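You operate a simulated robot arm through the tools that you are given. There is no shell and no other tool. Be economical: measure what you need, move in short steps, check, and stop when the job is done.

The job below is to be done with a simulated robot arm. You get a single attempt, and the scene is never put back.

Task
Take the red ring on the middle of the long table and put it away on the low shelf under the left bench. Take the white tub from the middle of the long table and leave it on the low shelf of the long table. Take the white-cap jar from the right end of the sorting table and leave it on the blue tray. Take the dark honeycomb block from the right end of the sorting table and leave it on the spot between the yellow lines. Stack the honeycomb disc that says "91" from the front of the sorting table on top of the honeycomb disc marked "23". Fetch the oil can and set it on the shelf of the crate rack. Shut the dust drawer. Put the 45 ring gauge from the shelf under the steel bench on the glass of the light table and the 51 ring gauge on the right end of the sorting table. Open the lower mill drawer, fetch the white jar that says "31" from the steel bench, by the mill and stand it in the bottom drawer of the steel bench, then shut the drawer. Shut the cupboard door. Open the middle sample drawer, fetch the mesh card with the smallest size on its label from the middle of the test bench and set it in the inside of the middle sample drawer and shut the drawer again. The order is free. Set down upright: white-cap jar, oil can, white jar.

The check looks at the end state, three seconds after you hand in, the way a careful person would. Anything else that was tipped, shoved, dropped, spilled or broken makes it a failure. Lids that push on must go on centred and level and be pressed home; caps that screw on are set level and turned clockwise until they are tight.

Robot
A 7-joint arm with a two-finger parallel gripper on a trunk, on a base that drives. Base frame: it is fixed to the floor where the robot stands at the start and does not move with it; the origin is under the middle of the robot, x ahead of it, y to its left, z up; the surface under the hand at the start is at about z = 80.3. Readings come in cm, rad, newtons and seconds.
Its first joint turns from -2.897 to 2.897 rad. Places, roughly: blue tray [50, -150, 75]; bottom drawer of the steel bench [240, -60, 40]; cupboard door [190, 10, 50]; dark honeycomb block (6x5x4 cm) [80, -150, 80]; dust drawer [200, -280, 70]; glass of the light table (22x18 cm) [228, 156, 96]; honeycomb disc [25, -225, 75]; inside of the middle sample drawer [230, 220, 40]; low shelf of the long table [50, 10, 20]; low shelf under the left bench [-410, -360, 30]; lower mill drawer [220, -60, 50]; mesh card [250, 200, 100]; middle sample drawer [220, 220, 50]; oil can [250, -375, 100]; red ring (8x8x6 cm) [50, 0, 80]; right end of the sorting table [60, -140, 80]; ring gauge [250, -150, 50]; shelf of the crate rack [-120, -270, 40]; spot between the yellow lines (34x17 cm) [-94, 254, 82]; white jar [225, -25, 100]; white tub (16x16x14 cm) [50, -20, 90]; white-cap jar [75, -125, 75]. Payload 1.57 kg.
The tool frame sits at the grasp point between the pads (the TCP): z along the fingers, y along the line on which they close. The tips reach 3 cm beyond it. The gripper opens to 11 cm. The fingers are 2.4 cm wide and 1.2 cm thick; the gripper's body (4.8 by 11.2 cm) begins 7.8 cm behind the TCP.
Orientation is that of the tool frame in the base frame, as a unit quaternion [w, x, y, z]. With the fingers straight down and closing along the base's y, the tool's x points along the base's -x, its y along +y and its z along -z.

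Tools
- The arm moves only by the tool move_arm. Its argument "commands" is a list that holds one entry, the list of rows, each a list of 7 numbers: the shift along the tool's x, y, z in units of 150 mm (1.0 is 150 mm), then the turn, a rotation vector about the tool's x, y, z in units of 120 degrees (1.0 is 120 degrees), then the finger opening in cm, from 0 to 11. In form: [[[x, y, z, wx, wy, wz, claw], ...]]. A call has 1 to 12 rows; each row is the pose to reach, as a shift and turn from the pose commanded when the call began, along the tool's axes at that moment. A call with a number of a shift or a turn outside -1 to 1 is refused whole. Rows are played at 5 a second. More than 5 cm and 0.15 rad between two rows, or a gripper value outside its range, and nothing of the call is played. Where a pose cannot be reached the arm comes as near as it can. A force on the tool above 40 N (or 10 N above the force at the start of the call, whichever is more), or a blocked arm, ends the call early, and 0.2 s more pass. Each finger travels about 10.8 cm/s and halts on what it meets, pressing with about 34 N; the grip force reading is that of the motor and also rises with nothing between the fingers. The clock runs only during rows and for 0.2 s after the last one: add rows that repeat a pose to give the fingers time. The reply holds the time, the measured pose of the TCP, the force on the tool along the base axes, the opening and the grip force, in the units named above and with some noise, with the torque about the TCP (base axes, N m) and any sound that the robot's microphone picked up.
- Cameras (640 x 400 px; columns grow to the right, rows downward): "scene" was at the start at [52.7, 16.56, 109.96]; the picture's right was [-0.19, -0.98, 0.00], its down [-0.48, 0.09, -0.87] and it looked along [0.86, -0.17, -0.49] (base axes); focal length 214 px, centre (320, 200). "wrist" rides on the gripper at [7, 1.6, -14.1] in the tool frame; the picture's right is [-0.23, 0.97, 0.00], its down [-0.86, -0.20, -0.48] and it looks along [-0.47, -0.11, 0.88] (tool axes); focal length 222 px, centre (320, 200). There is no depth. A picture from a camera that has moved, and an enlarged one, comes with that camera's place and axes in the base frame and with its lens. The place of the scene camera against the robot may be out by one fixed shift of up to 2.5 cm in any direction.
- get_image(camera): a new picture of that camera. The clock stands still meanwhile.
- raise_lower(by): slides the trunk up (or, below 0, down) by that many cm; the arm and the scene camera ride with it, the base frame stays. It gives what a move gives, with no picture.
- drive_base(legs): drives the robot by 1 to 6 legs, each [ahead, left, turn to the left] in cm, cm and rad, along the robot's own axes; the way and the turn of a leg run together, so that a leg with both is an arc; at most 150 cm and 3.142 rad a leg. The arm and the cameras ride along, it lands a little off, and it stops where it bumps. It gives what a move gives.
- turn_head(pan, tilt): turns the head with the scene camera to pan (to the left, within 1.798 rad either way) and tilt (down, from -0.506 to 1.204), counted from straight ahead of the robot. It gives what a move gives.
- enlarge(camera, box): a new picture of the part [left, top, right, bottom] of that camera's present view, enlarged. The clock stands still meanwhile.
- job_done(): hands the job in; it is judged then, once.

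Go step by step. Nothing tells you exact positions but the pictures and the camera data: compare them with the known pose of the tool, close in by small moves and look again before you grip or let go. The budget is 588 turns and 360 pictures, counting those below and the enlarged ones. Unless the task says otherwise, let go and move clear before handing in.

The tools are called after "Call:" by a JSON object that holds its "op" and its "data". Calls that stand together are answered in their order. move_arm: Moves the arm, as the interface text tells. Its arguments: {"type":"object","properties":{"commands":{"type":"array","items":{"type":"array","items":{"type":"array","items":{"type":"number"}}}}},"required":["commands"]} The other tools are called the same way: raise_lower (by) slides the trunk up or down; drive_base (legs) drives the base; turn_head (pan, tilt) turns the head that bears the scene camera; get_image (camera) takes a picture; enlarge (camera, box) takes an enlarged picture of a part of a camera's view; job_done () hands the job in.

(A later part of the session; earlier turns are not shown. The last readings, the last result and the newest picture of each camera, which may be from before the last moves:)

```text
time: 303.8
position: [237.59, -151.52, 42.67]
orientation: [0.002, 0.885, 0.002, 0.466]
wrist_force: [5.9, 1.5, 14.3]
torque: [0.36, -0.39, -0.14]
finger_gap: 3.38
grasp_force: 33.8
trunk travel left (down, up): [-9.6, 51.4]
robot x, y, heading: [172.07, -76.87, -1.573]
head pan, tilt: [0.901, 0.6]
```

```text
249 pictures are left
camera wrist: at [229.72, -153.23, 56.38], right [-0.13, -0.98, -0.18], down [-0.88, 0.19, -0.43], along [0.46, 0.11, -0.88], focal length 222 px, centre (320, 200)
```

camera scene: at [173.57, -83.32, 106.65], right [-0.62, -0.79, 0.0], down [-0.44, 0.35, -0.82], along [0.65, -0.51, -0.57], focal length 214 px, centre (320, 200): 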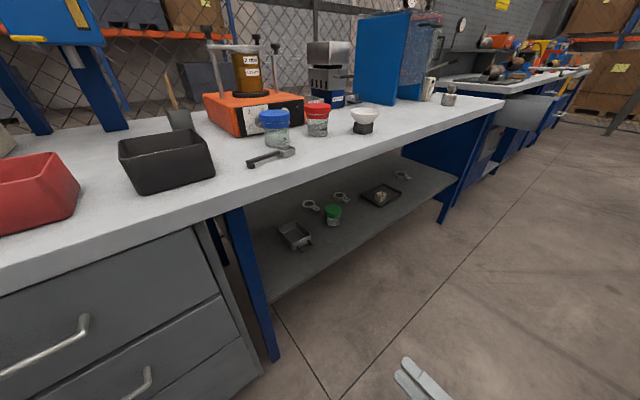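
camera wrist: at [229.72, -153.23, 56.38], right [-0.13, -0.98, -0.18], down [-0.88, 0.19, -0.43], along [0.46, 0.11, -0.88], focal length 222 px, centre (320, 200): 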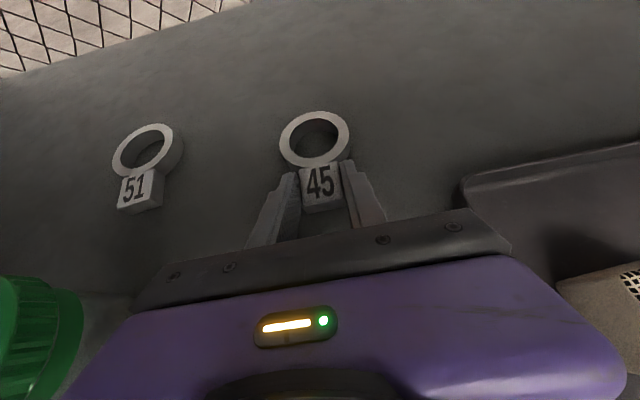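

Gripped the tab of ring 45. Lift and pull out.

Call:
{"op": "raise_lower", "data": {"by": 8}}

Call:
{"op": "get_image", "data": {"camera": "wrist"}}

```text
time: 304.9
position: [237.34, -151.36, 50.51]
orientation: [0.0, 0.886, 0.003, 0.465]
wrist_force: [-1.1, -0.2, -1.1]
torque: [0.01, 0.06, 0.01]
finger_gap: 3.35
grasp_force: 33.8
trunk travel left (down, up): [-17.6, 43.4]
robot x, y, heading: [172.32, -77.37, -1.568]
head pan, tilt: [0.901, 0.6]
```

```text
248 pictures are left
camera wrist: at [229.68, -153.13, 64.19], right [-0.12, -0.97, -0.18], down [-0.88, 0.19, -0.43], along [0.46, 0.11, -0.88], focal length 222 px, centre (320, 200)
```

wrist: 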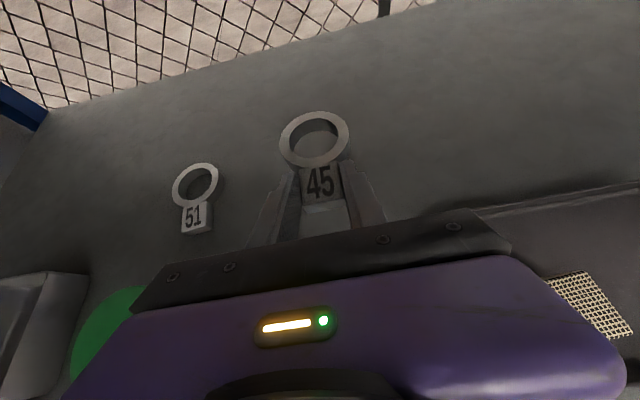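

Call:
{"op": "drive_base", "data": {"legs": [[0, -34, 0]]}}

Call:
{"op": "move_arm", "data": {"commands": [[[-0.16, 0, -0.24, 0, 0, 0, 1], [-0.32, 0, -0.48, 0, 0, 0, 1], [-0.48, 0, -0.72, 0, 0, 0, 1], [-0.48, 0, -0.72, 0, 0, 0, 1]]]}}

Call:
{"op": "get_image", "data": {"camera": "scene"}}

```text
time: 307.2
position: [203.54, -151.33, 50.4]
orientation: [-0.001, 0.886, 0.004, 0.464]
wrist_force: [-0.2, 0.2, -1.9]
torque: [0.03, 0.08, 0.0]
finger_gap: 3.32
grasp_force: 34.0
trunk travel left (down, up): [-17.6, 43.4]
robot x, y, heading: [138.18, -77.07, -1.566]
head pan, tilt: [0.901, 0.6]
```

```text
time: 308.2
position: [190.62, -151.38, 50.73]
orientation: [-0.001, 0.885, 0.004, 0.465]
wrist_force: [-0.3, -0.4, -0.9]
torque: [-0.02, 0.05, -0.02]
finger_gap: 3.33
grasp_force: 33.9
trunk travel left (down, up): [-17.6, 43.4]
robot x, y, heading: [138.29, -76.85, -1.566]
head pan, tilt: [0.901, 0.6]
```

```text
247 pictures are left
camera scene: at [166.32, -127.02, 114.25], right [-0.62, -0.78, 0.0], down [-0.44, 0.35, -0.83], along [0.65, -0.51, -0.56], focal length 214 px, centre (320, 200)
```

scene: 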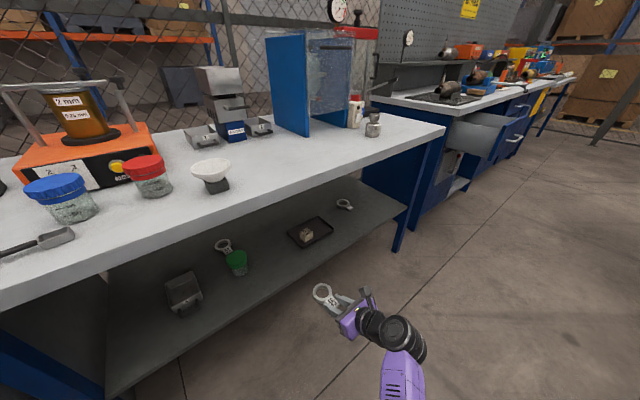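

Call:
{"op": "raise_lower", "data": {"by": 40}}

Call:
{"op": "drive_base", "data": {"legs": [[-135, 0, 0], [-135, 0, 0]]}}

Call:
{"op": "turn_head", "data": {"pan": 1.0, "tilt": 0.6}}

Call:
{"op": "get_image", "data": {"camera": "scene"}}

```text
time: 312.0
position: [190.62, -151.3, 90.81]
orientation: [-0.001, 0.886, 0.004, 0.464]
wrist_force: [0.2, 0.8, -1.5]
torque: [0.0, 0.03, 0.03]
finger_gap: 3.29
grasp_force: 33.4
trunk travel left (down, up): [-57.6, 3.4]
robot x, y, heading: [138.24, -77.15, -1.568]
head pan, tilt: [0.901, 0.6]
```

```text
time: 325.2
position: [193.36, 119.26, 90.73]
orientation: [0.006, 0.886, -0.01, 0.464]
wrist_force: [-0.3, 0.0, -1.7]
torque: [-0.02, 0.05, -0.02]
finger_gap: 3.31
grasp_force: 34.3
trunk travel left (down, up): [-57.6, 3.4]
robot x, y, heading: [142.95, 194.98, -1.606]
head pan, tilt: [0.901, 0.6]
```

```text
time: 325.9
position: [193.47, 119.11, 90.69]
orientation: [0.007, 0.886, -0.01, 0.464]
wrist_force: [-0.1, 0.0, -0.9]
torque: [0.0, 0.06, -0.02]
finger_gap: 3.3
grasp_force: 34.0
trunk travel left (down, up): [-57.6, 3.4]
robot x, y, heading: [143.68, 195.01, -1.604]
head pan, tilt: [1.0, 0.6]
```

```text
246 pictures are left
camera scene: at [170.54, 145.04, 154.25], right [-0.57, -0.82, 0.0], down [-0.47, 0.32, -0.83], along [0.68, -0.47, -0.56], focal length 214 px, centre (320, 200)
```

scene: 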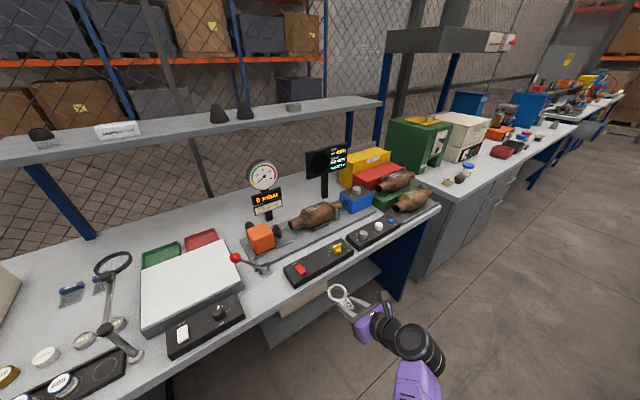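

Call:
{"op": "drive_base", "data": {"legs": [[-10, 0, 0.035]]}}

Call:
{"op": "move_arm", "data": {"commands": [[[0.16, -0.1, -0.11, 0, 0, 0, 1], [0.32, -0.2, -0.22, 0, 0, 0, 1], [0.48, -0.4, -0.33, 0, 0, 0, 1], [0.64, -0.6, -0.44, 0, 0, 0, 1], [0.8, -0.8, -0.55, 0, 0, 0, 1], [0.9, -1, -0.62, 0, 0, 0, 1], [0.9, -1, -0.62, 0, 0, 0, 1]]]}}

```text
time: 327.0
position: [196.13, 130.93, 90.76]
orientation: [-0.002, 0.885, 0.006, 0.465]
wrist_force: [-1.2, -0.3, -1.8]
torque: [0.0, 0.03, -0.03]
finger_gap: 3.33
grasp_force: 34.4
trunk travel left (down, up): [-57.6, 3.4]
robot x, y, heading: [143.52, 205.16, -1.571]
head pan, tilt: [1.0, 0.6]
```

```text
time: 328.6
position: [195.91, 146.38, 107.33]
orientation: [-0.001, 0.886, 0.004, 0.465]
wrist_force: [-0.8, -1.3, -0.6]
torque: [0.03, 0.03, 0.01]
finger_gap: 3.32
grasp_force: 33.7
trunk travel left (down, up): [-57.6, 3.4]
robot x, y, heading: [143.63, 205.27, -1.566]
head pan, tilt: [1.0, 0.6]
```

Call:
{"op": "move_arm", "data": {"commands": [[[0, -0.2, 0, 0, 0, 0, 1], [0, -0.4, 0, 0, 0, 0, 1], [0, -0.57, 0, 0, 0, 0, 1], [0, -0.57, 0, 0, 0, 0, 1]]]}}

Call:
{"op": "drive_base", "data": {"legs": [[0, 18, 0]]}}

Call:
{"op": "get_image", "data": {"camera": "wrist"}}

Call:
{"op": "get_image", "data": {"camera": "scene"}}

```text
time: 329.6
position: [195.94, 154.62, 107.11]
orientation: [-0.001, 0.886, 0.004, 0.464]
wrist_force: [0.0, 0.2, -1.4]
torque: [-0.02, 0.02, 0.06]
finger_gap: 3.33
grasp_force: 34.1
trunk travel left (down, up): [-57.6, 3.4]
robot x, y, heading: [143.31, 204.99, -1.561]
head pan, tilt: [1.0, 0.6]
```

```text
time: 331.1
position: [213.84, 154.67, 107.22]
orientation: [-0.002, 0.885, 0.006, 0.465]
wrist_force: [-1.2, -0.4, -1.2]
torque: [-0.03, 0.05, 0.0]
finger_gap: 3.32
grasp_force: 33.8
trunk travel left (down, up): [-57.6, 3.4]
robot x, y, heading: [161.77, 205.18, -1.566]
head pan, tilt: [1.0, 0.6]
```

```text
245 pictures are left
camera wrist: at [206.14, 153.0, 120.79], right [-0.12, -0.98, -0.18], down [-0.88, 0.19, -0.43], along [0.46, 0.11, -0.88], focal length 222 px, centre (320, 200)
```

wrist: 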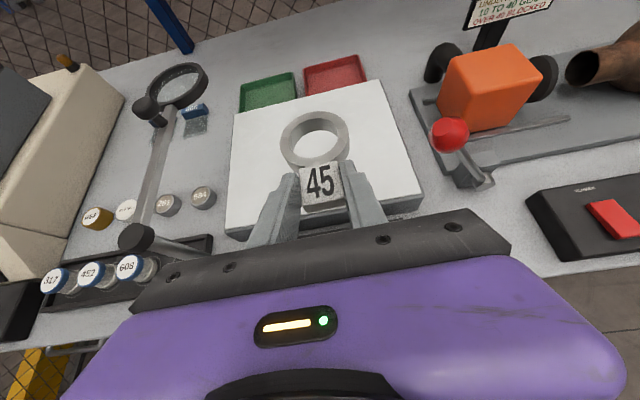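

```text
244 pictures are left
camera scene: at [190.32, 156.19, 154.26], right [-0.54, -0.84, 0.0], down [-0.48, 0.3, -0.83], along [0.7, -0.44, -0.56], focal length 214 px, centre (320, 200)
```

scene: 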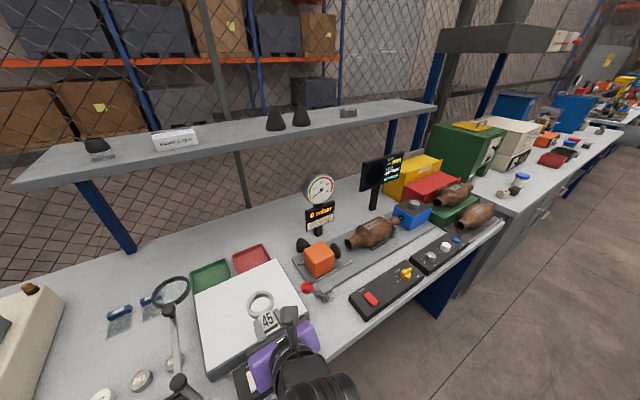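

Call:
{"op": "move_arm", "data": {"commands": [[[0.15, -0.01, 0.22, 0, 0, 0, 1], [0.3, -0.02, 0.44, 0, 0, 0, 1], [0.14, -0.02, 0.55, 0, 0, 0, 1], [-0.02, -0.02, 0.66, 0, 0, 0, 1], [-0.1, -0.02, 0.715, 0, 0, 0, 1], [-0.1, -0.02, 0.715, 0, 0, 0, 1]]]}}

Call:
{"op": "get_image", "data": {"camera": "wrist"}}

```text
time: 332.5
position: [221.83, 155.07, 99.7]
orientation: [-0.002, 0.886, 0.006, 0.464]
wrist_force: [-0.3, 0.4, -1.0]
torque: [0.02, 0.03, 0.01]
finger_gap: 3.32
grasp_force: 34.1
trunk travel left (down, up): [-57.6, 3.4]
robot x, y, heading: [161.46, 205.1, -1.566]
head pan, tilt: [1.0, 0.6]
```

```text
243 pictures are left
camera wrist: at [214.1, 153.37, 113.41], right [-0.12, -0.98, -0.18], down [-0.88, 0.19, -0.43], along [0.46, 0.11, -0.88], focal length 222 px, centre (320, 200)
```

wrist: 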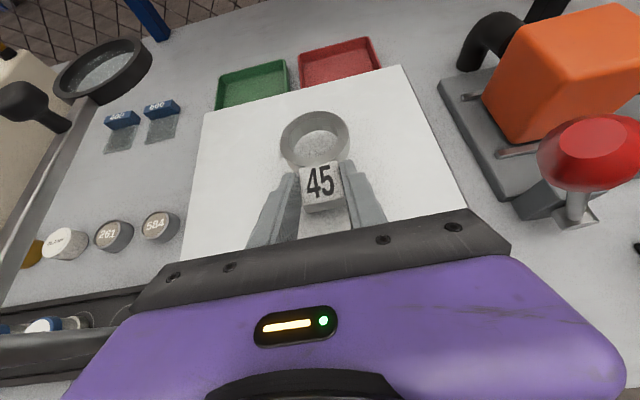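

Over the glass and clear of neighbours. Lower gently to contact.

Call:
{"op": "move_arm", "data": {"commands": [[[-0.02, 0, 0.014, 0, 0, 0, 1], [-0.04, 0, 0.028, 0, 0, 0, 1], [-0.06, 0, 0.042, 0, 0, 0, 1], [-0.08, 0, 0.056, 0, 0, 0, 1], [-0.1, 0, 0.07, 0, 0, 0, 1], [-0.12, 0, 0.084, 0, 0, 0, 1], [-0.14, 0, 0.098, 0, 0, 0, 1], [-0.16, 0, 0.112, 0, 0, 0, 1]]]}}

Call:
{"op": "get_image", "data": {"camera": "wrist"}}

```text
time: 334.4
position: [222.2, 154.96, 97.64]
orientation: [0.0, 0.881, 0.006, 0.472]
wrist_force: [2.5, -1.3, 6.3]
torque: [0.09, -0.02, -0.08]
finger_gap: 3.33
grasp_force: 34.2
trunk travel left (down, up): [-57.6, 3.4]
robot x, y, heading: [161.37, 204.79, -1.565]
head pan, tilt: [1.0, 0.6]
stopped in row 8: the force on the tool passed its limit at 42 N (the readings are from after the stop); the commanded pose is now the measured one
```

```text
242 pictures are left
camera wrist: at [214.16, 153.32, 111.26], right [-0.12, -0.98, -0.18], down [-0.87, 0.19, -0.45], along [0.47, 0.11, -0.87], focal length 222 px, centre (320, 200)
```

wrist: 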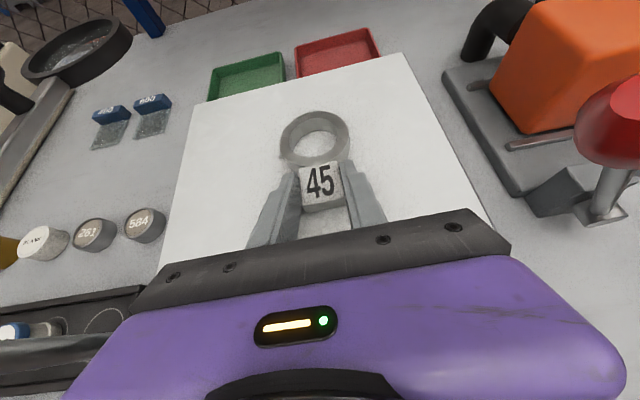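

Call:
{"op": "move_arm", "data": {"commands": [[[0, 0, 0, 0, 0, 0, 4], [0, 0, 0, 0, 0, 0, 5], [0, 0, 0, 0, 0, 0, 5], [0.05, 0, -0.15, 0, 0, 0, 5], [0.15, 0, -0.4, 0, 0, 0, 5], [0.25, 0, -0.7, 0, 0, 0, 5], [0.3, 0, -0.95, 0, 0, 0, 5]]]}}

Call:
{"op": "get_image", "data": {"camera": "wrist"}}

```text
time: 336.0
position: [212.88, 154.96, 109.21]
orientation: [-0.001, 0.883, 0.006, 0.47]
wrist_force: [-0.3, 0.2, -0.1]
torque: [-0.01, 0.01, -0.03]
finger_gap: 4.99
grasp_force: 0.0
trunk travel left (down, up): [-57.6, 3.4]
robot x, y, heading: [161.57, 205.74, -1.568]
head pan, tilt: [1.0, 0.6]
```

```text
241 pictures are left
camera wrist: at [204.8, 153.22, 122.74], right [-0.12, -0.98, -0.19], down [-0.88, 0.19, -0.44], along [0.47, 0.11, -0.88], focal length 222 px, centre (320, 200)
```

wrist: 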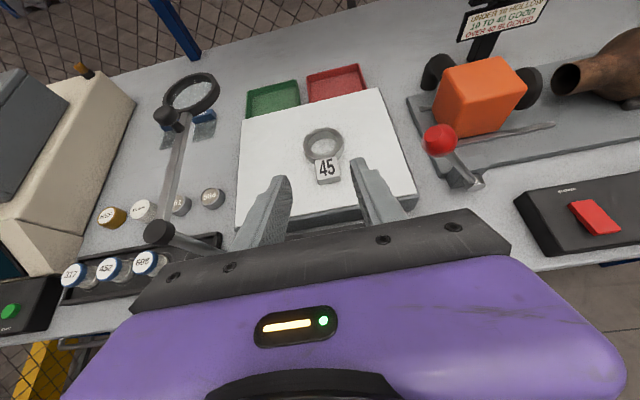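

Ring 45 lies flat on the glass. Back to the steel bench for ring 51.

Call:
{"op": "drive_base", "data": {"legs": [[0, -22, 0], [140, 0, 0], [140, 0, 0]]}}

Call:
{"op": "raise_lower", "data": {"by": -40}}

```text
time: 351.0
position: [189.35, -128.21, 109.2]
orientation: [0.004, 0.883, -0.004, 0.47]
wrist_force: [-0.7, 0.7, 0.5]
torque: [-0.02, 0.02, 0.05]
finger_gap: 5.01
grasp_force: 0.1
trunk travel left (down, up): [-57.6, 3.4]
robot x, y, heading: [139.3, -76.84, -1.587]
head pan, tilt: [1.0, 0.6]
```

```text
time: 354.8
position: [189.36, -128.24, 69.33]
orientation: [0.004, 0.883, -0.003, 0.47]
wrist_force: [0.4, -1.1, 1.0]
torque: [0.02, -0.01, 0.01]
finger_gap: 5.03
grasp_force: 0.1
trunk travel left (down, up): [-17.6, 43.4]
robot x, y, heading: [138.93, -77.02, -1.592]
head pan, tilt: [1.0, 0.6]
```

Call:
{"op": "move_arm", "data": {"commands": [[[0, 0, 0, 0, -0.046, 0, 9], [0, 0, 0, 0, -0.092, 0, 9], [0, 0, 0, 0, -0.092, 0, 9]]]}}

Call:
{"op": "drive_base", "data": {"legs": [[6, 0, 0.02], [0, 24, 0]]}}

Call:
{"op": "raise_lower", "data": {"by": -9}}

Call:
{"op": "get_image", "data": {"camera": "wrist"}}

```text
time: 355.6
position: [189.36, -128.15, 69.08]
orientation: [0.004, 0.924, -0.004, 0.382]
wrist_force: [-0.4, 0.5, -1.4]
torque: [-0.02, -0.01, -0.02]
finger_gap: 9.03
grasp_force: 0.1
trunk travel left (down, up): [-17.6, 43.4]
robot x, y, heading: [139.31, -76.9, -1.584]
head pan, tilt: [1.0, 0.6]
```

```text
time: 357.9
position: [211.58, -133.15, 69.11]
orientation: [0.001, 0.924, 0.005, 0.383]
wrist_force: [-7.7, 2.7, -0.9]
torque: [-0.4, -1.25, -0.19]
finger_gap: 8.99
grasp_force: 0.1
trunk travel left (down, up): [-17.6, 43.4]
robot x, y, heading: [160.91, -82.86, -1.564]
head pan, tilt: [1.0, 0.6]
stopped in leg 2: the force on the tool passed its limit at 164 N (the readings are from after the stop); the commanded pose is now the measured one
```

```text
time: 359.1
position: [211.59, -133.25, 60.04]
orientation: [0.0, 0.924, 0.006, 0.382]
wrist_force: [-0.2, 0.1, -0.6]
torque: [0.01, 0.0, 0.03]
finger_gap: 8.96
grasp_force: 0.0
trunk travel left (down, up): [-8.6, 52.4]
robot x, y, heading: [161.15, -82.83, -1.568]
head pan, tilt: [1.0, 0.6]
```

```text
240 pictures are left
camera wrist: at [206.49, -134.81, 74.94], right [-0.15, -0.98, -0.16], down [-0.95, 0.19, -0.27], along [0.29, 0.11, -0.95], focal length 222 px, centre (320, 200)
```

wrist: 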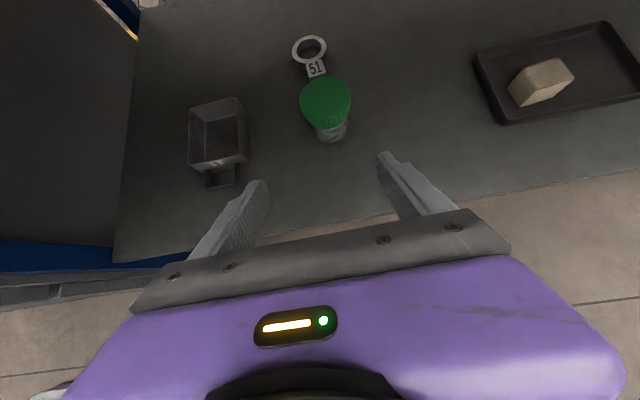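

I clipped the bench edge while high; now lowered. The green jar sits in front of ring 51, so I'll pass above it and grip the ring itself.

Call:
{"op": "raise_lower", "data": {"by": -3}}

Call:
{"op": "drive_base", "data": {"legs": [[0.6, 14, 0]]}}

Call:
{"op": "get_image", "data": {"camera": "wrist"}}

Call:
{"op": "get_image", "data": {"camera": "scene"}}

```text
time: 359.9
position: [211.5, -133.17, 57.02]
orientation: [-0.001, 0.924, 0.005, 0.383]
wrist_force: [-0.3, -0.3, 0.3]
torque: [0.01, 0.01, 0.01]
finger_gap: 9.02
grasp_force: 0.1
trunk travel left (down, up): [-5.6, 55.4]
robot x, y, heading: [161.27, -82.65, -1.567]
head pan, tilt: [1.0, 0.6]
```

```text
time: 361.2
position: [225.75, -133.57, 57.15]
orientation: [-0.001, 0.924, 0.007, 0.382]
wrist_force: [0.0, 0.2, -0.3]
torque: [-0.01, 0.02, -0.02]
finger_gap: 9.0
grasp_force: 0.1
trunk travel left (down, up): [-5.6, 55.4]
robot x, y, heading: [175.52, -83.25, -1.56]
head pan, tilt: [1.0, 0.6]
```

```text
239 pictures are left
camera wrist: at [220.57, -135.3, 71.93], right [-0.15, -0.98, -0.16], down [-0.95, 0.19, -0.27], along [0.29, 0.11, -0.95], focal length 222 px, centre (320, 200)
```

wrist: 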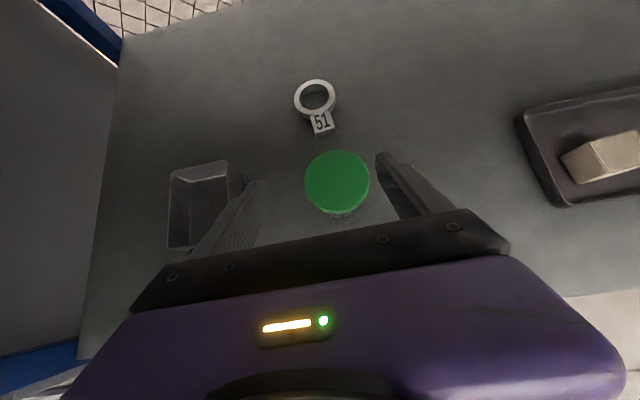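

```text
238 pictures are left
camera scene: at [203.77, -132.36, 102.26], right [-0.54, -0.84, 0.0], down [-0.48, 0.3, -0.83], along [0.7, -0.44, -0.56], focal length 214 px, centre (320, 200)
```

scene: 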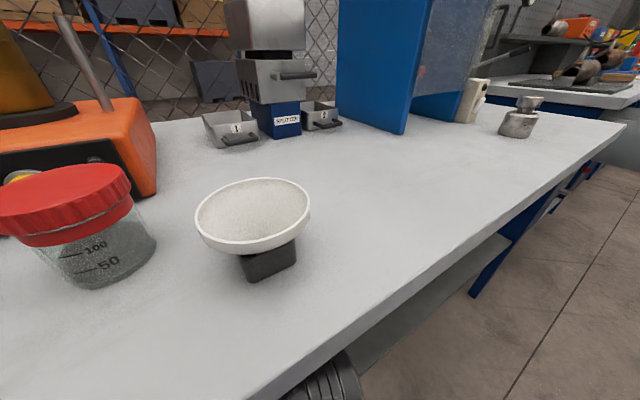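

Call:
{"op": "move_arm", "data": {"commands": [[[0.11, 0, 0.22, 0, 0, 0, 9], [0.22, 0, 0.44, 0, 0, 0, 9], [0.333, 0, 0.68, 0, 0, 0, 9], [0.333, 0, 0.68, 0, 0, 0, 9]]]}}

Call:
{"op": "get_image", "data": {"camera": "wrist"}}

```text
time: 362.2
position: [236.64, -133.33, 53.42]
orientation: [0.0, 0.924, 0.006, 0.382]
wrist_force: [0.1, -0.3, -0.2]
torque: [-0.01, -0.01, 0.01]
finger_gap: 9.0
grasp_force: 0.1
trunk travel left (down, up): [-5.6, 55.4]
robot x, y, heading: [174.98, -82.91, -1.568]
head pan, tilt: [1.0, 0.6]
```

```text
237 pictures are left
camera wrist: at [231.49, -135.09, 68.31], right [-0.15, -0.98, -0.16], down [-0.95, 0.19, -0.27], along [0.29, 0.11, -0.95], focal length 222 px, centre (320, 200)
```

wrist: 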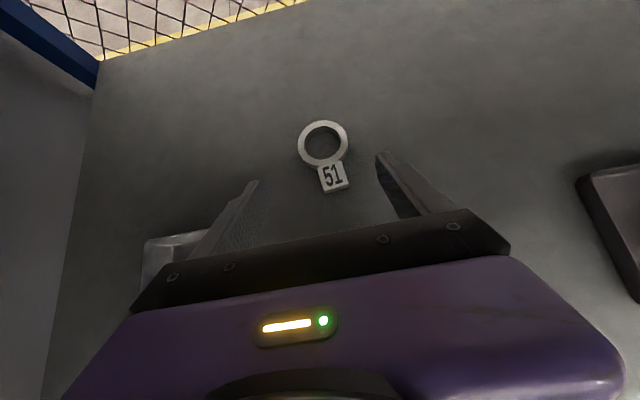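

Call:
{"op": "move_arm", "data": {"commands": [[[0, 0.02, 0.25, 0, 0, 0, 9], [-0.01, 0.02, 0.5, 0, 0, 0, 9], [-0.02, 0.02, 0.75, 0, 0, 0, 9], [-0.02, 0.02, 0.9, 0, 0, 0, 9], [-0.02, 0.02, 0.9, 0, 0, 0, 9]]]}}

Call:
{"op": "get_image", "data": {"camera": "wrist"}}

```text
time: 363.4
position: [245.81, -133.77, 43.64]
orientation: [0.0, 0.924, 0.006, 0.382]
wrist_force: [0.6, 0.2, -0.6]
torque: [-0.02, 0.0, 0.01]
finger_gap: 8.99
grasp_force: 0.0
trunk travel left (down, up): [-5.6, 55.4]
robot x, y, heading: [175.35, -83.09, -1.56]
head pan, tilt: [1.0, 0.6]
```

```text
236 pictures are left
camera wrist: at [240.68, -135.39, 58.48], right [-0.15, -0.98, -0.16], down [-0.95, 0.19, -0.27], along [0.29, 0.11, -0.95], focal length 222 px, centre (320, 200)
```

wrist: 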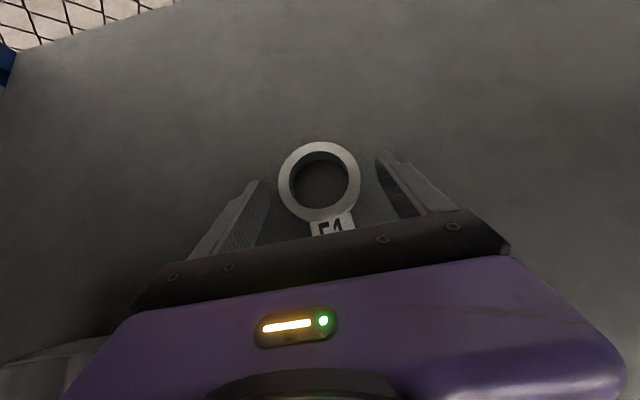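

Ring is centred between the fingers. Lower slightly and close.

Call:
{"op": "move_arm", "data": {"commands": [[[-0.02, 0, 0.03, 0, 0, 0, 9], [-0.02, 0, 0.03, 0, 0, 0, 8], [-0.02, 0, 0.03, 0, 0, 0, 7], [-0.02, 0, 0.03, 0, 0, 0, 6], [-0.02, 0, 0.03, 0, 0, 0, 5], [-0.02, 0, 0.03, 0, 0, 0, 5]]]}}

Call:
{"op": "raise_lower", "data": {"by": 3}}

Call:
{"op": "get_image", "data": {"camera": "wrist"}}

```text
time: 364.8
position: [245.87, -133.83, 43.08]
orientation: [-0.002, 0.924, 0.007, 0.382]
wrist_force: [0.4, -0.5, 0.6]
torque: [0.08, -0.09, -0.04]
finger_gap: 6.78
grasp_force: 34.1
trunk travel left (down, up): [-5.6, 55.4]
robot x, y, heading: [175.44, -83.1, -1.57]
head pan, tilt: [1.0, 0.6]
```

```text
time: 365.6
position: [245.88, -133.69, 46.13]
orientation: [-0.001, 0.924, 0.006, 0.382]
wrist_force: [-0.6, -0.5, -1.0]
torque: [-0.02, 0.02, 0.02]
finger_gap: 6.8
grasp_force: 34.5
trunk travel left (down, up): [-8.6, 52.4]
robot x, y, heading: [175.28, -83.43, -1.567]
head pan, tilt: [1.0, 0.6]
```

```text
235 pictures are left
camera wrist: at [240.77, -135.41, 60.98], right [-0.15, -0.98, -0.16], down [-0.95, 0.19, -0.27], along [0.29, 0.11, -0.95], focal length 222 px, centre (320, 200)
```

wrist: 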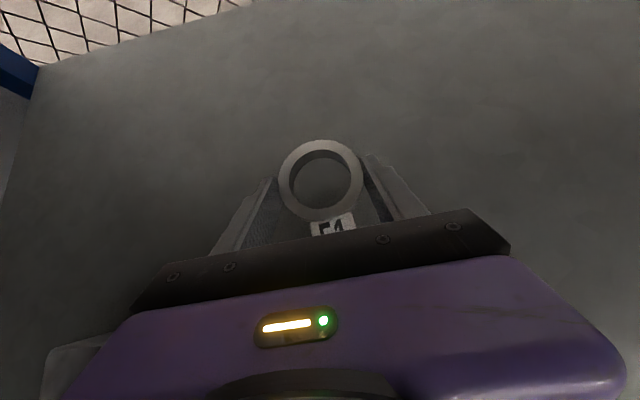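

Call:
{"op": "move_arm", "data": {"commands": [[[0.02, 0, -0.22, 0, 0, 0, 5], [0.04, 0, -0.44, 0, 0, 0, 5], [0.08, 0, -0.66, 0, 0, 0, 5], [0.1, 0, -0.85, 0, 0, 0, 5], [0.1, 0, -0.85, 0, 0, 0, 5]]]}}

Call:
{"op": "drive_base", "data": {"legs": [[0, -40, 0]]}}

Call:
{"op": "get_image", "data": {"camera": "scene"}}

```text
time: 366.8
position: [238.04, -133.7, 56.15]
orientation: [-0.001, 0.924, 0.007, 0.382]
wrist_force: [0.5, 0.1, -1.7]
torque: [0.05, -0.01, 0.01]
finger_gap: 6.82
grasp_force: 33.9
trunk travel left (down, up): [-8.6, 52.4]
robot x, y, heading: [175.1, -83.29, -1.569]
head pan, tilt: [1.0, 0.6]
```

```text
time: 369.3
position: [198.07, -133.5, 56.17]
orientation: [-0.002, 0.924, 0.01, 0.382]
wrist_force: [0.5, -0.8, -1.9]
torque: [0.01, -0.02, -0.03]
finger_gap: 6.79
grasp_force: 33.9
trunk travel left (down, up): [-8.6, 52.4]
robot x, y, heading: [135.0, -83.63, -1.56]
head pan, tilt: [1.0, 0.6]
```

```text
234 pictures are left
camera scene: at [163.77, -132.43, 105.25], right [-0.53, -0.85, 0.0], down [-0.48, 0.3, -0.83], along [0.7, -0.44, -0.56], focal length 214 px, centre (320, 200)
```

scene: 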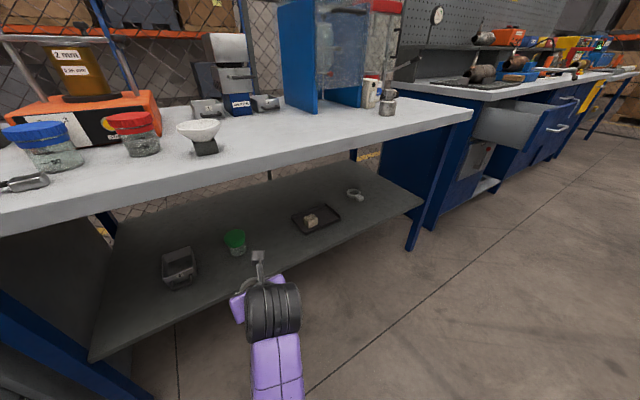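

Call:
{"op": "move_arm", "data": {"commands": [[[-0.2, 0, -0.2, 0, 0, 0, 5], [-0.4, 0, -0.4, 0, 0, 0, 5], [-0.6, 0, -0.6, 0, 0, 0, 5], [-0.7, 0, -0.7, 0, 0, 0, 5], [-0.7, 0, -0.7, 0, 0, 0, 5]]]}}

Call:
{"op": "raise_lower", "data": {"by": 40}}

Call:
{"op": "turn_head", "data": {"pan": -0.8, "tilt": 0.7}}

Call:
{"op": "get_image", "data": {"camera": "scene"}}

```text
time: 370.5
position: [183.05, -133.73, 56.12]
orientation: [-0.003, 0.924, 0.011, 0.382]
wrist_force: [0.4, -0.5, -1.6]
torque: [-0.02, -0.05, 0.0]
finger_gap: 6.8
grasp_force: 33.8
trunk travel left (down, up): [-8.6, 52.4]
robot x, y, heading: [134.59, -83.27, -1.556]
head pan, tilt: [1.0, 0.6]
```

```text
time: 374.3
position: [183.11, -133.79, 96.02]
orientation: [-0.002, 0.924, 0.009, 0.382]
wrist_force: [-0.5, 0.0, -1.0]
torque: [0.0, -0.01, 0.04]
finger_gap: 6.77
grasp_force: 34.5
trunk travel left (down, up): [-48.6, 12.4]
robot x, y, heading: [134.73, -83.14, -1.561]
head pan, tilt: [1.0, 0.6]
```

```text
time: 376.1
position: [183.08, -133.82, 96.14]
orientation: [-0.002, 0.924, 0.01, 0.381]
wrist_force: [-0.1, 0.0, -1.5]
torque: [0.0, 0.02, -0.04]
finger_gap: 6.79
grasp_force: 34.0
trunk travel left (down, up): [-48.6, 12.4]
robot x, y, heading: [135.03, -83.63, -1.563]
head pan, tilt: [-0.799, 0.7]
```

```text
233 pictures are left
camera scene: at [150.26, -133.73, 144.39], right [-0.71, 0.71, 0.0], down [0.46, 0.45, -0.77], along [-0.54, -0.54, -0.64], focal length 214 px, centre (320, 200)
```

scene: 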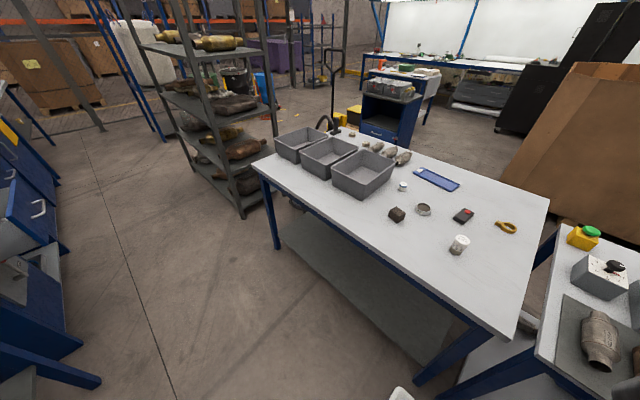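

Now I see the sorting table: jar, dark block, red tin, blue tray, key etc. at the right end. I'll face it from the aisle and put ring 51 on a free spot near (86,-122).

Call:
{"op": "raise_lower", "data": {"by": 10}}

Call:
{"op": "drive_base", "data": {"legs": [[30, 13, 0], [0, 0, -1.57]]}}

Call:
{"op": "turn_head", "data": {"pan": 0, "tilt": 0.8}}

Call:
{"op": "get_image", "data": {"camera": "scene"}}

```text
time: 377.4
position: [183.11, -133.81, 106.06]
orientation: [-0.002, 0.924, 0.01, 0.382]
wrist_force: [0.0, -0.8, -1.2]
torque: [0.0, -0.02, 0.01]
finger_gap: 6.81
grasp_force: 33.9
trunk travel left (down, up): [-58.6, 2.4]
robot x, y, heading: [134.9, -83.73, -1.565]
head pan, tilt: [-0.799, 0.7]
```

```text
time: 383.5
position: [97.05, -160.68, 106.11]
orientation: [0.271, 0.655, -0.652, 0.269]
wrist_force: [-0.1, -0.4, -1.7]
torque: [-0.02, -0.01, -0.02]
finger_gap: 6.8
grasp_force: 34.2
trunk travel left (down, up): [-58.6, 2.4]
robot x, y, heading: [148.27, -113.36, 3.132]
head pan, tilt: [-0.799, 0.7]
```

```text
time: 384.6
position: [96.99, -160.71, 106.04]
orientation: [0.271, 0.654, -0.653, 0.269]
wrist_force: [0.5, 0.7, -0.5]
torque: [0.04, 0.0, -0.01]
finger_gap: 6.77
grasp_force: 33.6
trunk travel left (down, up): [-58.6, 2.4]
robot x, y, heading: [147.86, -113.15, 3.132]
head pan, tilt: [0.0, 0.799]
```

```text
232 pictures are left
camera scene: at [98.37, -134.52, 153.57], right [0.01, 1.0, 0.0], down [0.72, -0.01, -0.7], along [-0.7, 0.01, -0.72], focal length 214 px, centre (320, 200)
```

scene: 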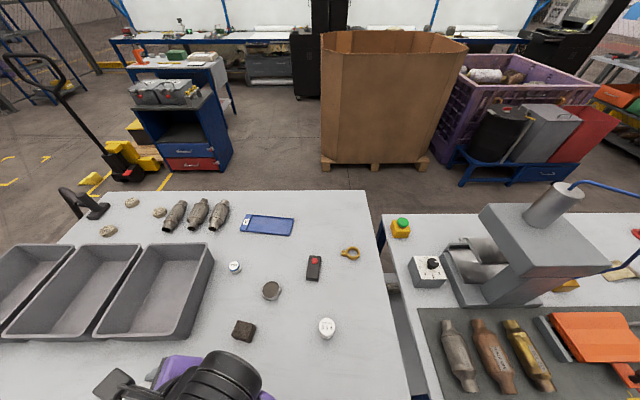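

Call:
{"op": "move_arm", "data": {"commands": [[[-0.075, 0.05, -0.075, -0.044, 0, 0.044, 5], [-0.15, 0.1, -0.15, -0.088, 0, 0.088, 5], [-0.225, 0.15, -0.225, -0.132, 0, 0.132, 5], [-0.3, 0.2, -0.3, -0.177, 0, 0.177, 5], [-0.375, 0.25, -0.375, -0.221, 0, 0.221, 5], [-0.45, 0.3, -0.45, -0.265, 0, 0.265, 5], [-0.525, 0.35, -0.525, -0.309, 0, 0.309, 5], [-0.6, 0.4, -0.6, -0.353, 0, 0.353, 5], [-0.675, 0.45, -0.675, -0.397, 0, 0.397, 5], [-0.75, 0.5, -0.75, -0.442, 0, 0.442, 5], [-0.825, 0.55, -0.825, -0.486, 0, 0.486, 5], [-0.9, 0.6, -0.9, -0.53, 0, 0.53, 5]]]}}

Call:
{"op": "get_image", "data": {"camera": "wrist"}}

```text
time: 387.2
position: [88.0, -141.56, 106.12]
orientation: [-0.384, -0.001, 0.923, 0.002]
wrist_force: [-0.1, 0.0, -1.1]
torque: [0.01, -0.02, 0.02]
finger_gap: 6.8
grasp_force: 34.4
out of reach, approached as far as the arm can: row 3, 4
trunk travel left (down, up): [-58.6, 2.4]
robot x, y, heading: [148.38, -112.95, 3.135]
head pan, tilt: [0.0, 0.799]
```

```text
231 pictures are left
camera wrist: at [93.01, -140.01, 120.94], right [0.16, 0.97, -0.16], down [0.94, -0.2, -0.27], along [-0.3, -0.11, -0.95], focal length 222 px, centre (320, 200)
```

wrist: 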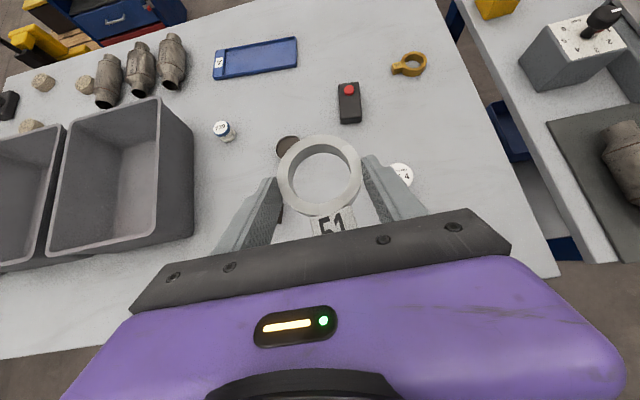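

Call:
{"op": "move_arm", "data": {"commands": [[[0.1, 0.22, 0.1, 0, 0, 0, 5], [0.2, 0.44, 0.2, 0, 0, 0, 5], [0.3, 0.66, 0.3, 0, 0, 0, 5], [0.4, 0.88, 0.4, 0, 0, 0, 5], [0.45, 1, 0.45, 0, 0, 0, 5], [0.45, 1, 0.45, 0, 0, 0, 5]]]}}

Call:
{"op": "move_arm", "data": {"commands": [[[0, 0.15, 0.25, 0, 0, 0, 5], [-0.05, 0.3, 0.5, 0, 0, 0, 5], [-0.25, 0.3, 0.65, 0, 0, 0, 5], [-0.4, 0.3, 0.65, 0, 0, 0, 5], [-0.4, 0.3, 0.65, 0, 0, 0, 5]]]}}

Call:
{"op": "get_image", "data": {"camera": "wrist"}}

```text
time: 388.6
position: [78.52, -126.6, 106.24]
orientation: [-0.384, -0.001, 0.923, 0.001]
wrist_force: [0.2, 0.2, -1.2]
torque: [0.0, -0.01, 0.0]
finger_gap: 6.76
grasp_force: 34.2
trunk travel left (down, up): [-58.6, 2.4]
robot x, y, heading: [148.53, -113.68, 3.14]
head pan, tilt: [0.0, 0.799]
```

```text
time: 389.8
position: [75.72, -121.95, 94.8]
orientation: [-0.385, -0.001, 0.923, 0.0]
wrist_force: [0.0, -0.9, -0.7]
torque: [0.03, -0.03, 0.03]
finger_gap: 6.75
grasp_force: 34.3
trunk travel left (down, up): [-58.6, 2.4]
robot x, y, heading: [148.39, -113.35, 3.13]
head pan, tilt: [0.0, 0.799]
```

```text
230 pictures are left
camera wrist: at [80.75, -120.39, 109.77], right [0.16, 0.97, -0.16], down [0.94, -0.2, -0.27], along [-0.29, -0.11, -0.95], focal length 222 px, centre (320, 200)
```

wrist: 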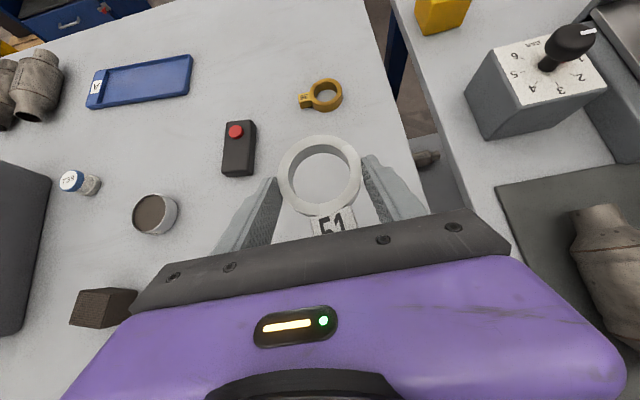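

Call:
{"op": "move_arm", "data": {"commands": [[[0.05, 0.12, 0.05, 0, 0, 0, 5], [0.05, 0.23, 0.05, 0, 0, 0, 5], [-0.1, 0.23, 0.2, 0, 0, 0, 5], [-0.25, 0.23, 0.35, 0, 0, 0, 5], [-0.35, 0.23, 0.45, 0, 0, 0, 5], [-0.35, 0.23, 0.45, 0, 0, 0, 5]]]}}

Call:
{"op": "get_image", "data": {"camera": "wrist"}}

```text
time: 391.2
position: [74.59, -118.71, 86.46]
orientation: [-0.385, -0.002, 0.923, 0.0]
wrist_force: [0.5, 1.1, -0.8]
torque: [0.02, 0.0, 0.02]
finger_gap: 6.77
grasp_force: 34.0
trunk travel left (down, up): [-58.6, 2.4]
robot x, y, heading: [147.91, -113.28, 3.134]
head pan, tilt: [0.0, 0.799]
```

```text
229 pictures are left
camera wrist: at [79.61, -117.12, 101.31], right [0.16, 0.97, -0.16], down [0.94, -0.2, -0.27], along [-0.29, -0.11, -0.95], focal length 222 px, centre (320, 200)
```

wrist: 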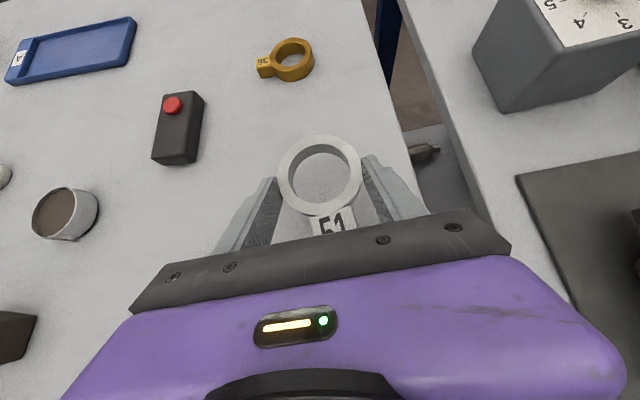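

Call:
{"op": "move_arm", "data": {"commands": [[[-0.03, 0, 0.03, 0, 0, 0, 5], [-0.06, 0, 0.06, 0, 0, 0, 5], [-0.09, 0, 0.09, 0, 0, 0, 5], [-0.11, 0, 0.11, 0, 0, 0, 5], [-0.13, 0, 0.13, 0, 0, 0, 5], [-0.15, 0, 0.15, 0, 0, 0, 5], [-0.17, 0, 0.17, 0, 0, 0, 5], [-0.19, 0, 0.19, 0, 0, 0, 5], [-0.21, 0, 0.21, 0, 0, 0, 5], [-0.23, 0, 0.23, 0, 0, 0, 5]]]}}

```text
time: 393.1
position: [74.31, -118.59, 83.02]
orientation: [-0.39, -0.001, 0.921, 0.0]
wrist_force: [0.9, 0.2, 16.3]
torque: [-0.27, -0.52, 0.03]
finger_gap: 6.81
grasp_force: 34.3
trunk travel left (down, up): [-58.6, 2.4]
robot x, y, heading: [148.24, -112.95, 3.129]
head pan, tilt: [0.0, 0.799]
stopped in row 9: the force on the tool passed its limit at 48 N (the readings are from after the stop); the commanded pose is now the measured one
```

Call:
{"op": "move_arm", "data": {"commands": [[[0, 0, 0, 0, 0, 0, 7.5], [0, 0, 0, 0, 0, 0, 8.5], [0, 0, 0, 0, 0, 0, 8.5], [0.1, 0, -0.15, 0, 0, 0, 8.5], [0.25, 0, -0.4, 0, 0, 0, 8.5], [0.4, 0, -0.65, 0, 0, 0, 8.5], [0.5, 0, -0.9, 0, 0, 0, 8.5]]]}}

Call:
{"op": "get_image", "data": {"camera": "wrist"}}

```text
time: 394.7
position: [79.18, -118.52, 97.6]
orientation: [-0.387, -0.002, 0.922, 0.0]
wrist_force: [-0.2, 0.3, 0.6]
torque: [-0.01, 0.02, 0.05]
finger_gap: 8.5
grasp_force: 0.1
trunk travel left (down, up): [-58.6, 2.4]
robot x, y, heading: [148.42, -112.99, 3.137]
head pan, tilt: [0.0, 0.799]
```

```text
228 pictures are left
camera wrist: at [84.31, -116.86, 112.39], right [0.16, 0.97, -0.16], down [0.94, -0.2, -0.27], along [-0.3, -0.11, -0.95], focal length 222 px, centre (320, 200)
```

wrist: 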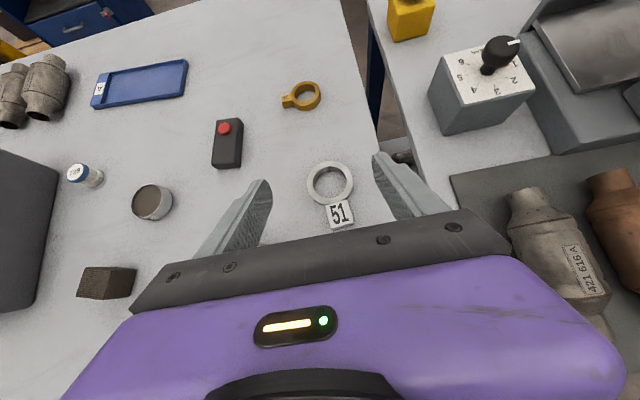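

Ring 51 is placed. Next the white-cap jar: go tool-down above it.

Call:
{"op": "move_arm", "data": {"commands": [[[0.06, -0.1, -0.06, 0, -0.0625, 0, 8], [0.13, -0.25, -0.13, 0, -0.125, 0, 8], [0.19, -0.4, -0.19, 0, -0.1875, 0, 8], [0.25, -0.55, -0.25, 0, -0.25, 0, 8], [0.32, -0.7, -0.32, 0, -0.3125, 0, 8], [0.377, -0.83, -0.377, 0, -0.375, 0, 8], [0.377, -0.83, -0.377, 0, -0.375, 0, 8]]]}}

Call:
{"op": "get_image", "data": {"camera": "wrist"}}

```text
time: 395.3
position: [83.99, -113.36, 95.14]
orientation: [-0.212, -0.038, 0.971, 0.101]
wrist_force: [0.3, -1.1, -0.2]
torque: [0.01, -0.03, 0.02]
finger_gap: 7.99
grasp_force: 0.0
trunk travel left (down, up): [-58.6, 2.4]
robot x, y, heading: [148.15, -113.16, 3.135]
head pan, tilt: [0.0, 0.799]
stopped in row 3: the arm was blocked; the commanded pose is now the measured one
```

```text
227 pictures are left
camera wrist: at [83.47, -115.24, 110.91], right [0.18, 0.98, 0.11], down [0.98, -0.18, 0.04], along [0.06, 0.11, -0.99], focal length 222 px, centre (320, 200)
```

wrist: 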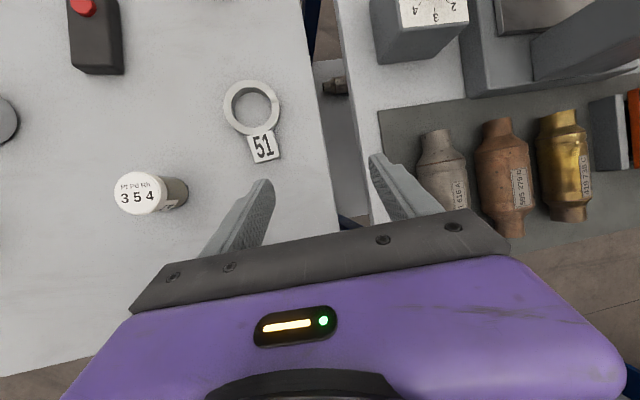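

Call:
{"op": "drive_base", "data": {"legs": [[-12, 0, 0]]}}

Call:
{"op": "move_arm", "data": {"commands": [[[0.1, 0.04, -0.15, 0.03, -0.06, 0.01, 8], [0.2, 0.08, -0.3, 0.055, -0.115, 0.02, 8], [0.3, 0.12, -0.45, 0.08, -0.165, 0.03, 8], [0.4, 0.16, -0.6, 0.0975, -0.205, 0.037, 8], [0.4, 0.16, -0.6, 0.0975, -0.205, 0.037, 8]]]}}

```text
time: 396.6
position: [96.0, -113.4, 95.25]
orientation: [-0.211, -0.037, 0.972, 0.101]
wrist_force: [-0.6, 1.8, 0.4]
torque: [0.0, -0.01, 0.01]
finger_gap: 7.97
grasp_force: 0.1
trunk travel left (down, up): [-58.6, 2.4]
robot x, y, heading: [160.58, -113.65, 3.133]
head pan, tilt: [0.0, 0.799]
```

```text
time: 397.1
position: [101.92, -105.85, 95.46]
orientation: [-0.051, -0.047, 0.987, 0.146]
wrist_force: [0.4, 0.3, 0.0]
torque: [0.02, 0.02, 0.01]
finger_gap: 7.99
grasp_force: 0.0
trunk travel left (down, up): [-58.6, 2.4]
robot x, y, heading: [160.34, -113.24, 3.132]
head pan, tilt: [0.0, 0.799]
stopped in row 2: the arm was blocked; the commanded pose is now the measured one
```

Call:
{"op": "move_arm", "data": {"commands": [[[0.25, 0.02, 0.02, 0, 0, 0, 8], [0.5, 0.04, 0.04, 0, 0, 0, 8], [0.75, 0.06, 0.06, 0, 0, 0, 8], [0.99, 0.08, 0.08, 0, 0, 0, 8], [0.99, 0.08, 0.08, 0, 0, 0, 8]]]}}

Call:
{"op": "turn_head", "data": {"pan": 0.3, "tilt": 0.9}}

Call:
{"op": "get_image", "data": {"camera": "scene"}}

```text
time: 398.3
position: [86.68, -105.92, 95.93]
orientation: [-0.05, -0.046, 0.987, 0.145]
wrist_force: [-0.4, -0.1, -0.4]
torque: [-0.01, 0.02, 0.0]
finger_gap: 8.0
grasp_force: 0.1
trunk travel left (down, up): [-58.6, 2.4]
robot x, y, heading: [160.21, -113.55, 3.135]
head pan, tilt: [0.0, 0.799]
```

```text
time: 399.1
position: [86.79, -105.92, 95.86]
orientation: [-0.05, -0.046, 0.987, 0.146]
wrist_force: [0.4, -0.7, -1.0]
torque: [0.03, 0.01, 0.01]
finger_gap: 8.01
grasp_force: 0.0
trunk travel left (down, up): [-58.6, 2.4]
robot x, y, heading: [160.61, -113.41, 3.13]
head pan, tilt: [0.3, 0.901]
```

```text
226 pictures are left
camera scene: at [111.26, -136.72, 152.78], right [-0.29, 0.96, 0.0], down [0.75, 0.22, -0.62], along [-0.6, -0.18, -0.78], focal length 214 px, centre (320, 200)
```

scene: 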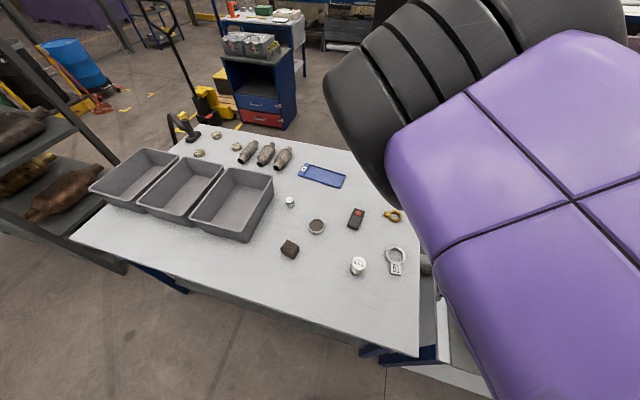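

Call:
{"op": "move_arm", "data": {"commands": [[[0, -0.05, -0.15, 0.05, -0.016, 0.015, 8], [0.1, -0.2, -0.3, 0.1, -0.032, 0.03, 8], [0.1, -0.35, -0.5, 0.14, -0.048, 0.044, 8], [0.1, -0.5, -0.7, 0.14, -0.048, 0.044, 8], [0.1, -0.6, -0.9, 0.14, -0.048, 0.044, 8], [0.1, -0.6, -0.9, 0.14, -0.048, 0.044, 8]]]}}

```text
time: 400.3
position: [86.99, -109.41, 106.16]
orientation: [-0.006, 0.103, 0.995, -0.008]
wrist_force: [-0.4, -1.2, -0.2]
torque: [-0.02, 0.01, -0.01]
finger_gap: 7.99
grasp_force: 0.1
trunk travel left (down, up): [-58.6, 2.4]
robot x, y, heading: [160.52, -113.07, 3.132]
head pan, tilt: [0.3, 0.901]
stopped in row 5: the arm was blocked; the commanded pose is now the measured one
```

Call:
{"op": "move_arm", "data": {"commands": [[[0.05, -0.25, 0, 0, 0, 0, 8], [0.1, -0.5, 0, 0, 0, 0, 8], [0.15, -0.75, 0, 0, 0, 0, 8], [0.15, -1, 0, 0, 0, 0, 8], [0.15, -1, 0, 0, 0, 0, 8]]]}}

Call:
{"op": "get_image", "data": {"camera": "scene"}}

```text
time: 400.9
position: [84.4, -108.14, 106.37]
orientation: [-0.008, 0.19, 0.982, -0.01]
wrist_force: [0.4, -0.1, 0.0]
torque: [-0.01, -0.03, 0.03]
finger_gap: 8.01
grasp_force: 0.1
trunk travel left (down, up): [-58.6, 2.4]
robot x, y, heading: [160.35, -113.29, 3.135]
head pan, tilt: [0.3, 0.901]
stopped in row 3: the arm was blocked; the commanded pose is now the measured one
```

```text
225 pictures are left
camera scene: at [111.26, -136.62, 152.8], right [-0.28, 0.96, 0.0], down [0.75, 0.22, -0.62], along [-0.6, -0.18, -0.78], focal length 214 px, centre (320, 200)
```

scene: 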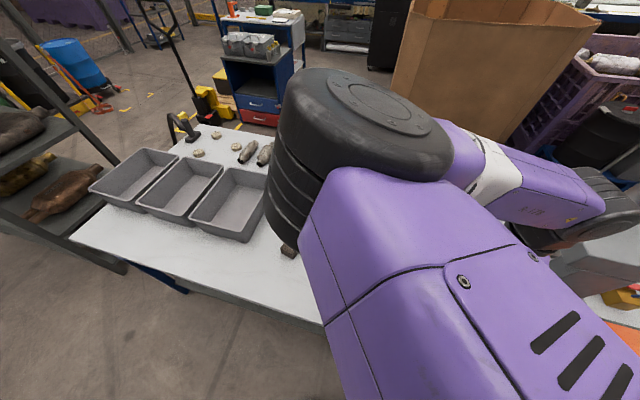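

The elbow is jammed against the head. Extend the arm forward to free it.

Call:
{"op": "move_arm", "data": {"commands": [[[0.25, 0.1, 0, 0, 0, 0, 8], [0.5, 0.2, 0, 0, 0, 0, 8], [0.75, 0.3, 0, 0, 0, 0, 8], [1, 0.4, 0, 0, 0, 0, 8], [1, 0.4, 0, 0, 0, 0, 8]]]}}

Call:
{"op": "move_arm", "data": {"commands": [[[0.1, 0, -0.25, 0, 0, 0, 8], [0.2, 0, -0.5, 0, 0, 0, 8], [0.3, 0, -0.75, 0, 0, 0, 8], [0.3, 0, -1, 0, 0, 0, 8], [0.3, 0, -1, 0, 0, 0, 8]]]}}

Call:
{"op": "get_image", "data": {"camera": "scene"}}

```text
time: 402.1
position: [72.8, -96.87, 106.24]
orientation: [-0.007, 0.19, 0.982, -0.009]
wrist_force: [-0.2, 0.3, -0.4]
torque: [-0.04, 0.01, -0.06]
finger_gap: 7.97
grasp_force: 0.0
trunk travel left (down, up): [-58.6, 2.4]
robot x, y, heading: [160.41, -113.72, 3.127]
head pan, tilt: [0.3, 0.901]
```

```text
time: 403.3
position: [68.73, -95.14, 121.26]
orientation: [-0.007, 0.189, 0.982, -0.009]
wrist_force: [0.4, 0.0, -0.2]
torque: [-0.02, 0.03, 0.0]
finger_gap: 7.99
grasp_force: 0.1
trunk travel left (down, up): [-58.6, 2.4]
robot x, y, heading: [160.33, -113.57, 3.134]
head pan, tilt: [0.3, 0.901]
```

```text
224 pictures are left
camera scene: at [111.24, -136.65, 152.78], right [-0.28, 0.96, 0.0], down [0.75, 0.22, -0.62], along [-0.6, -0.18, -0.78], focal length 214 px, centre (320, 200)
```

scene: 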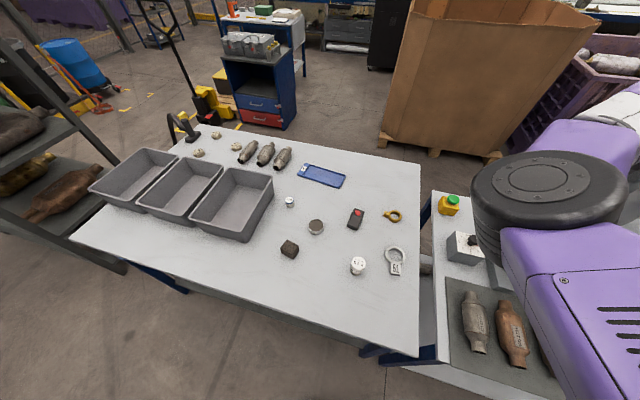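

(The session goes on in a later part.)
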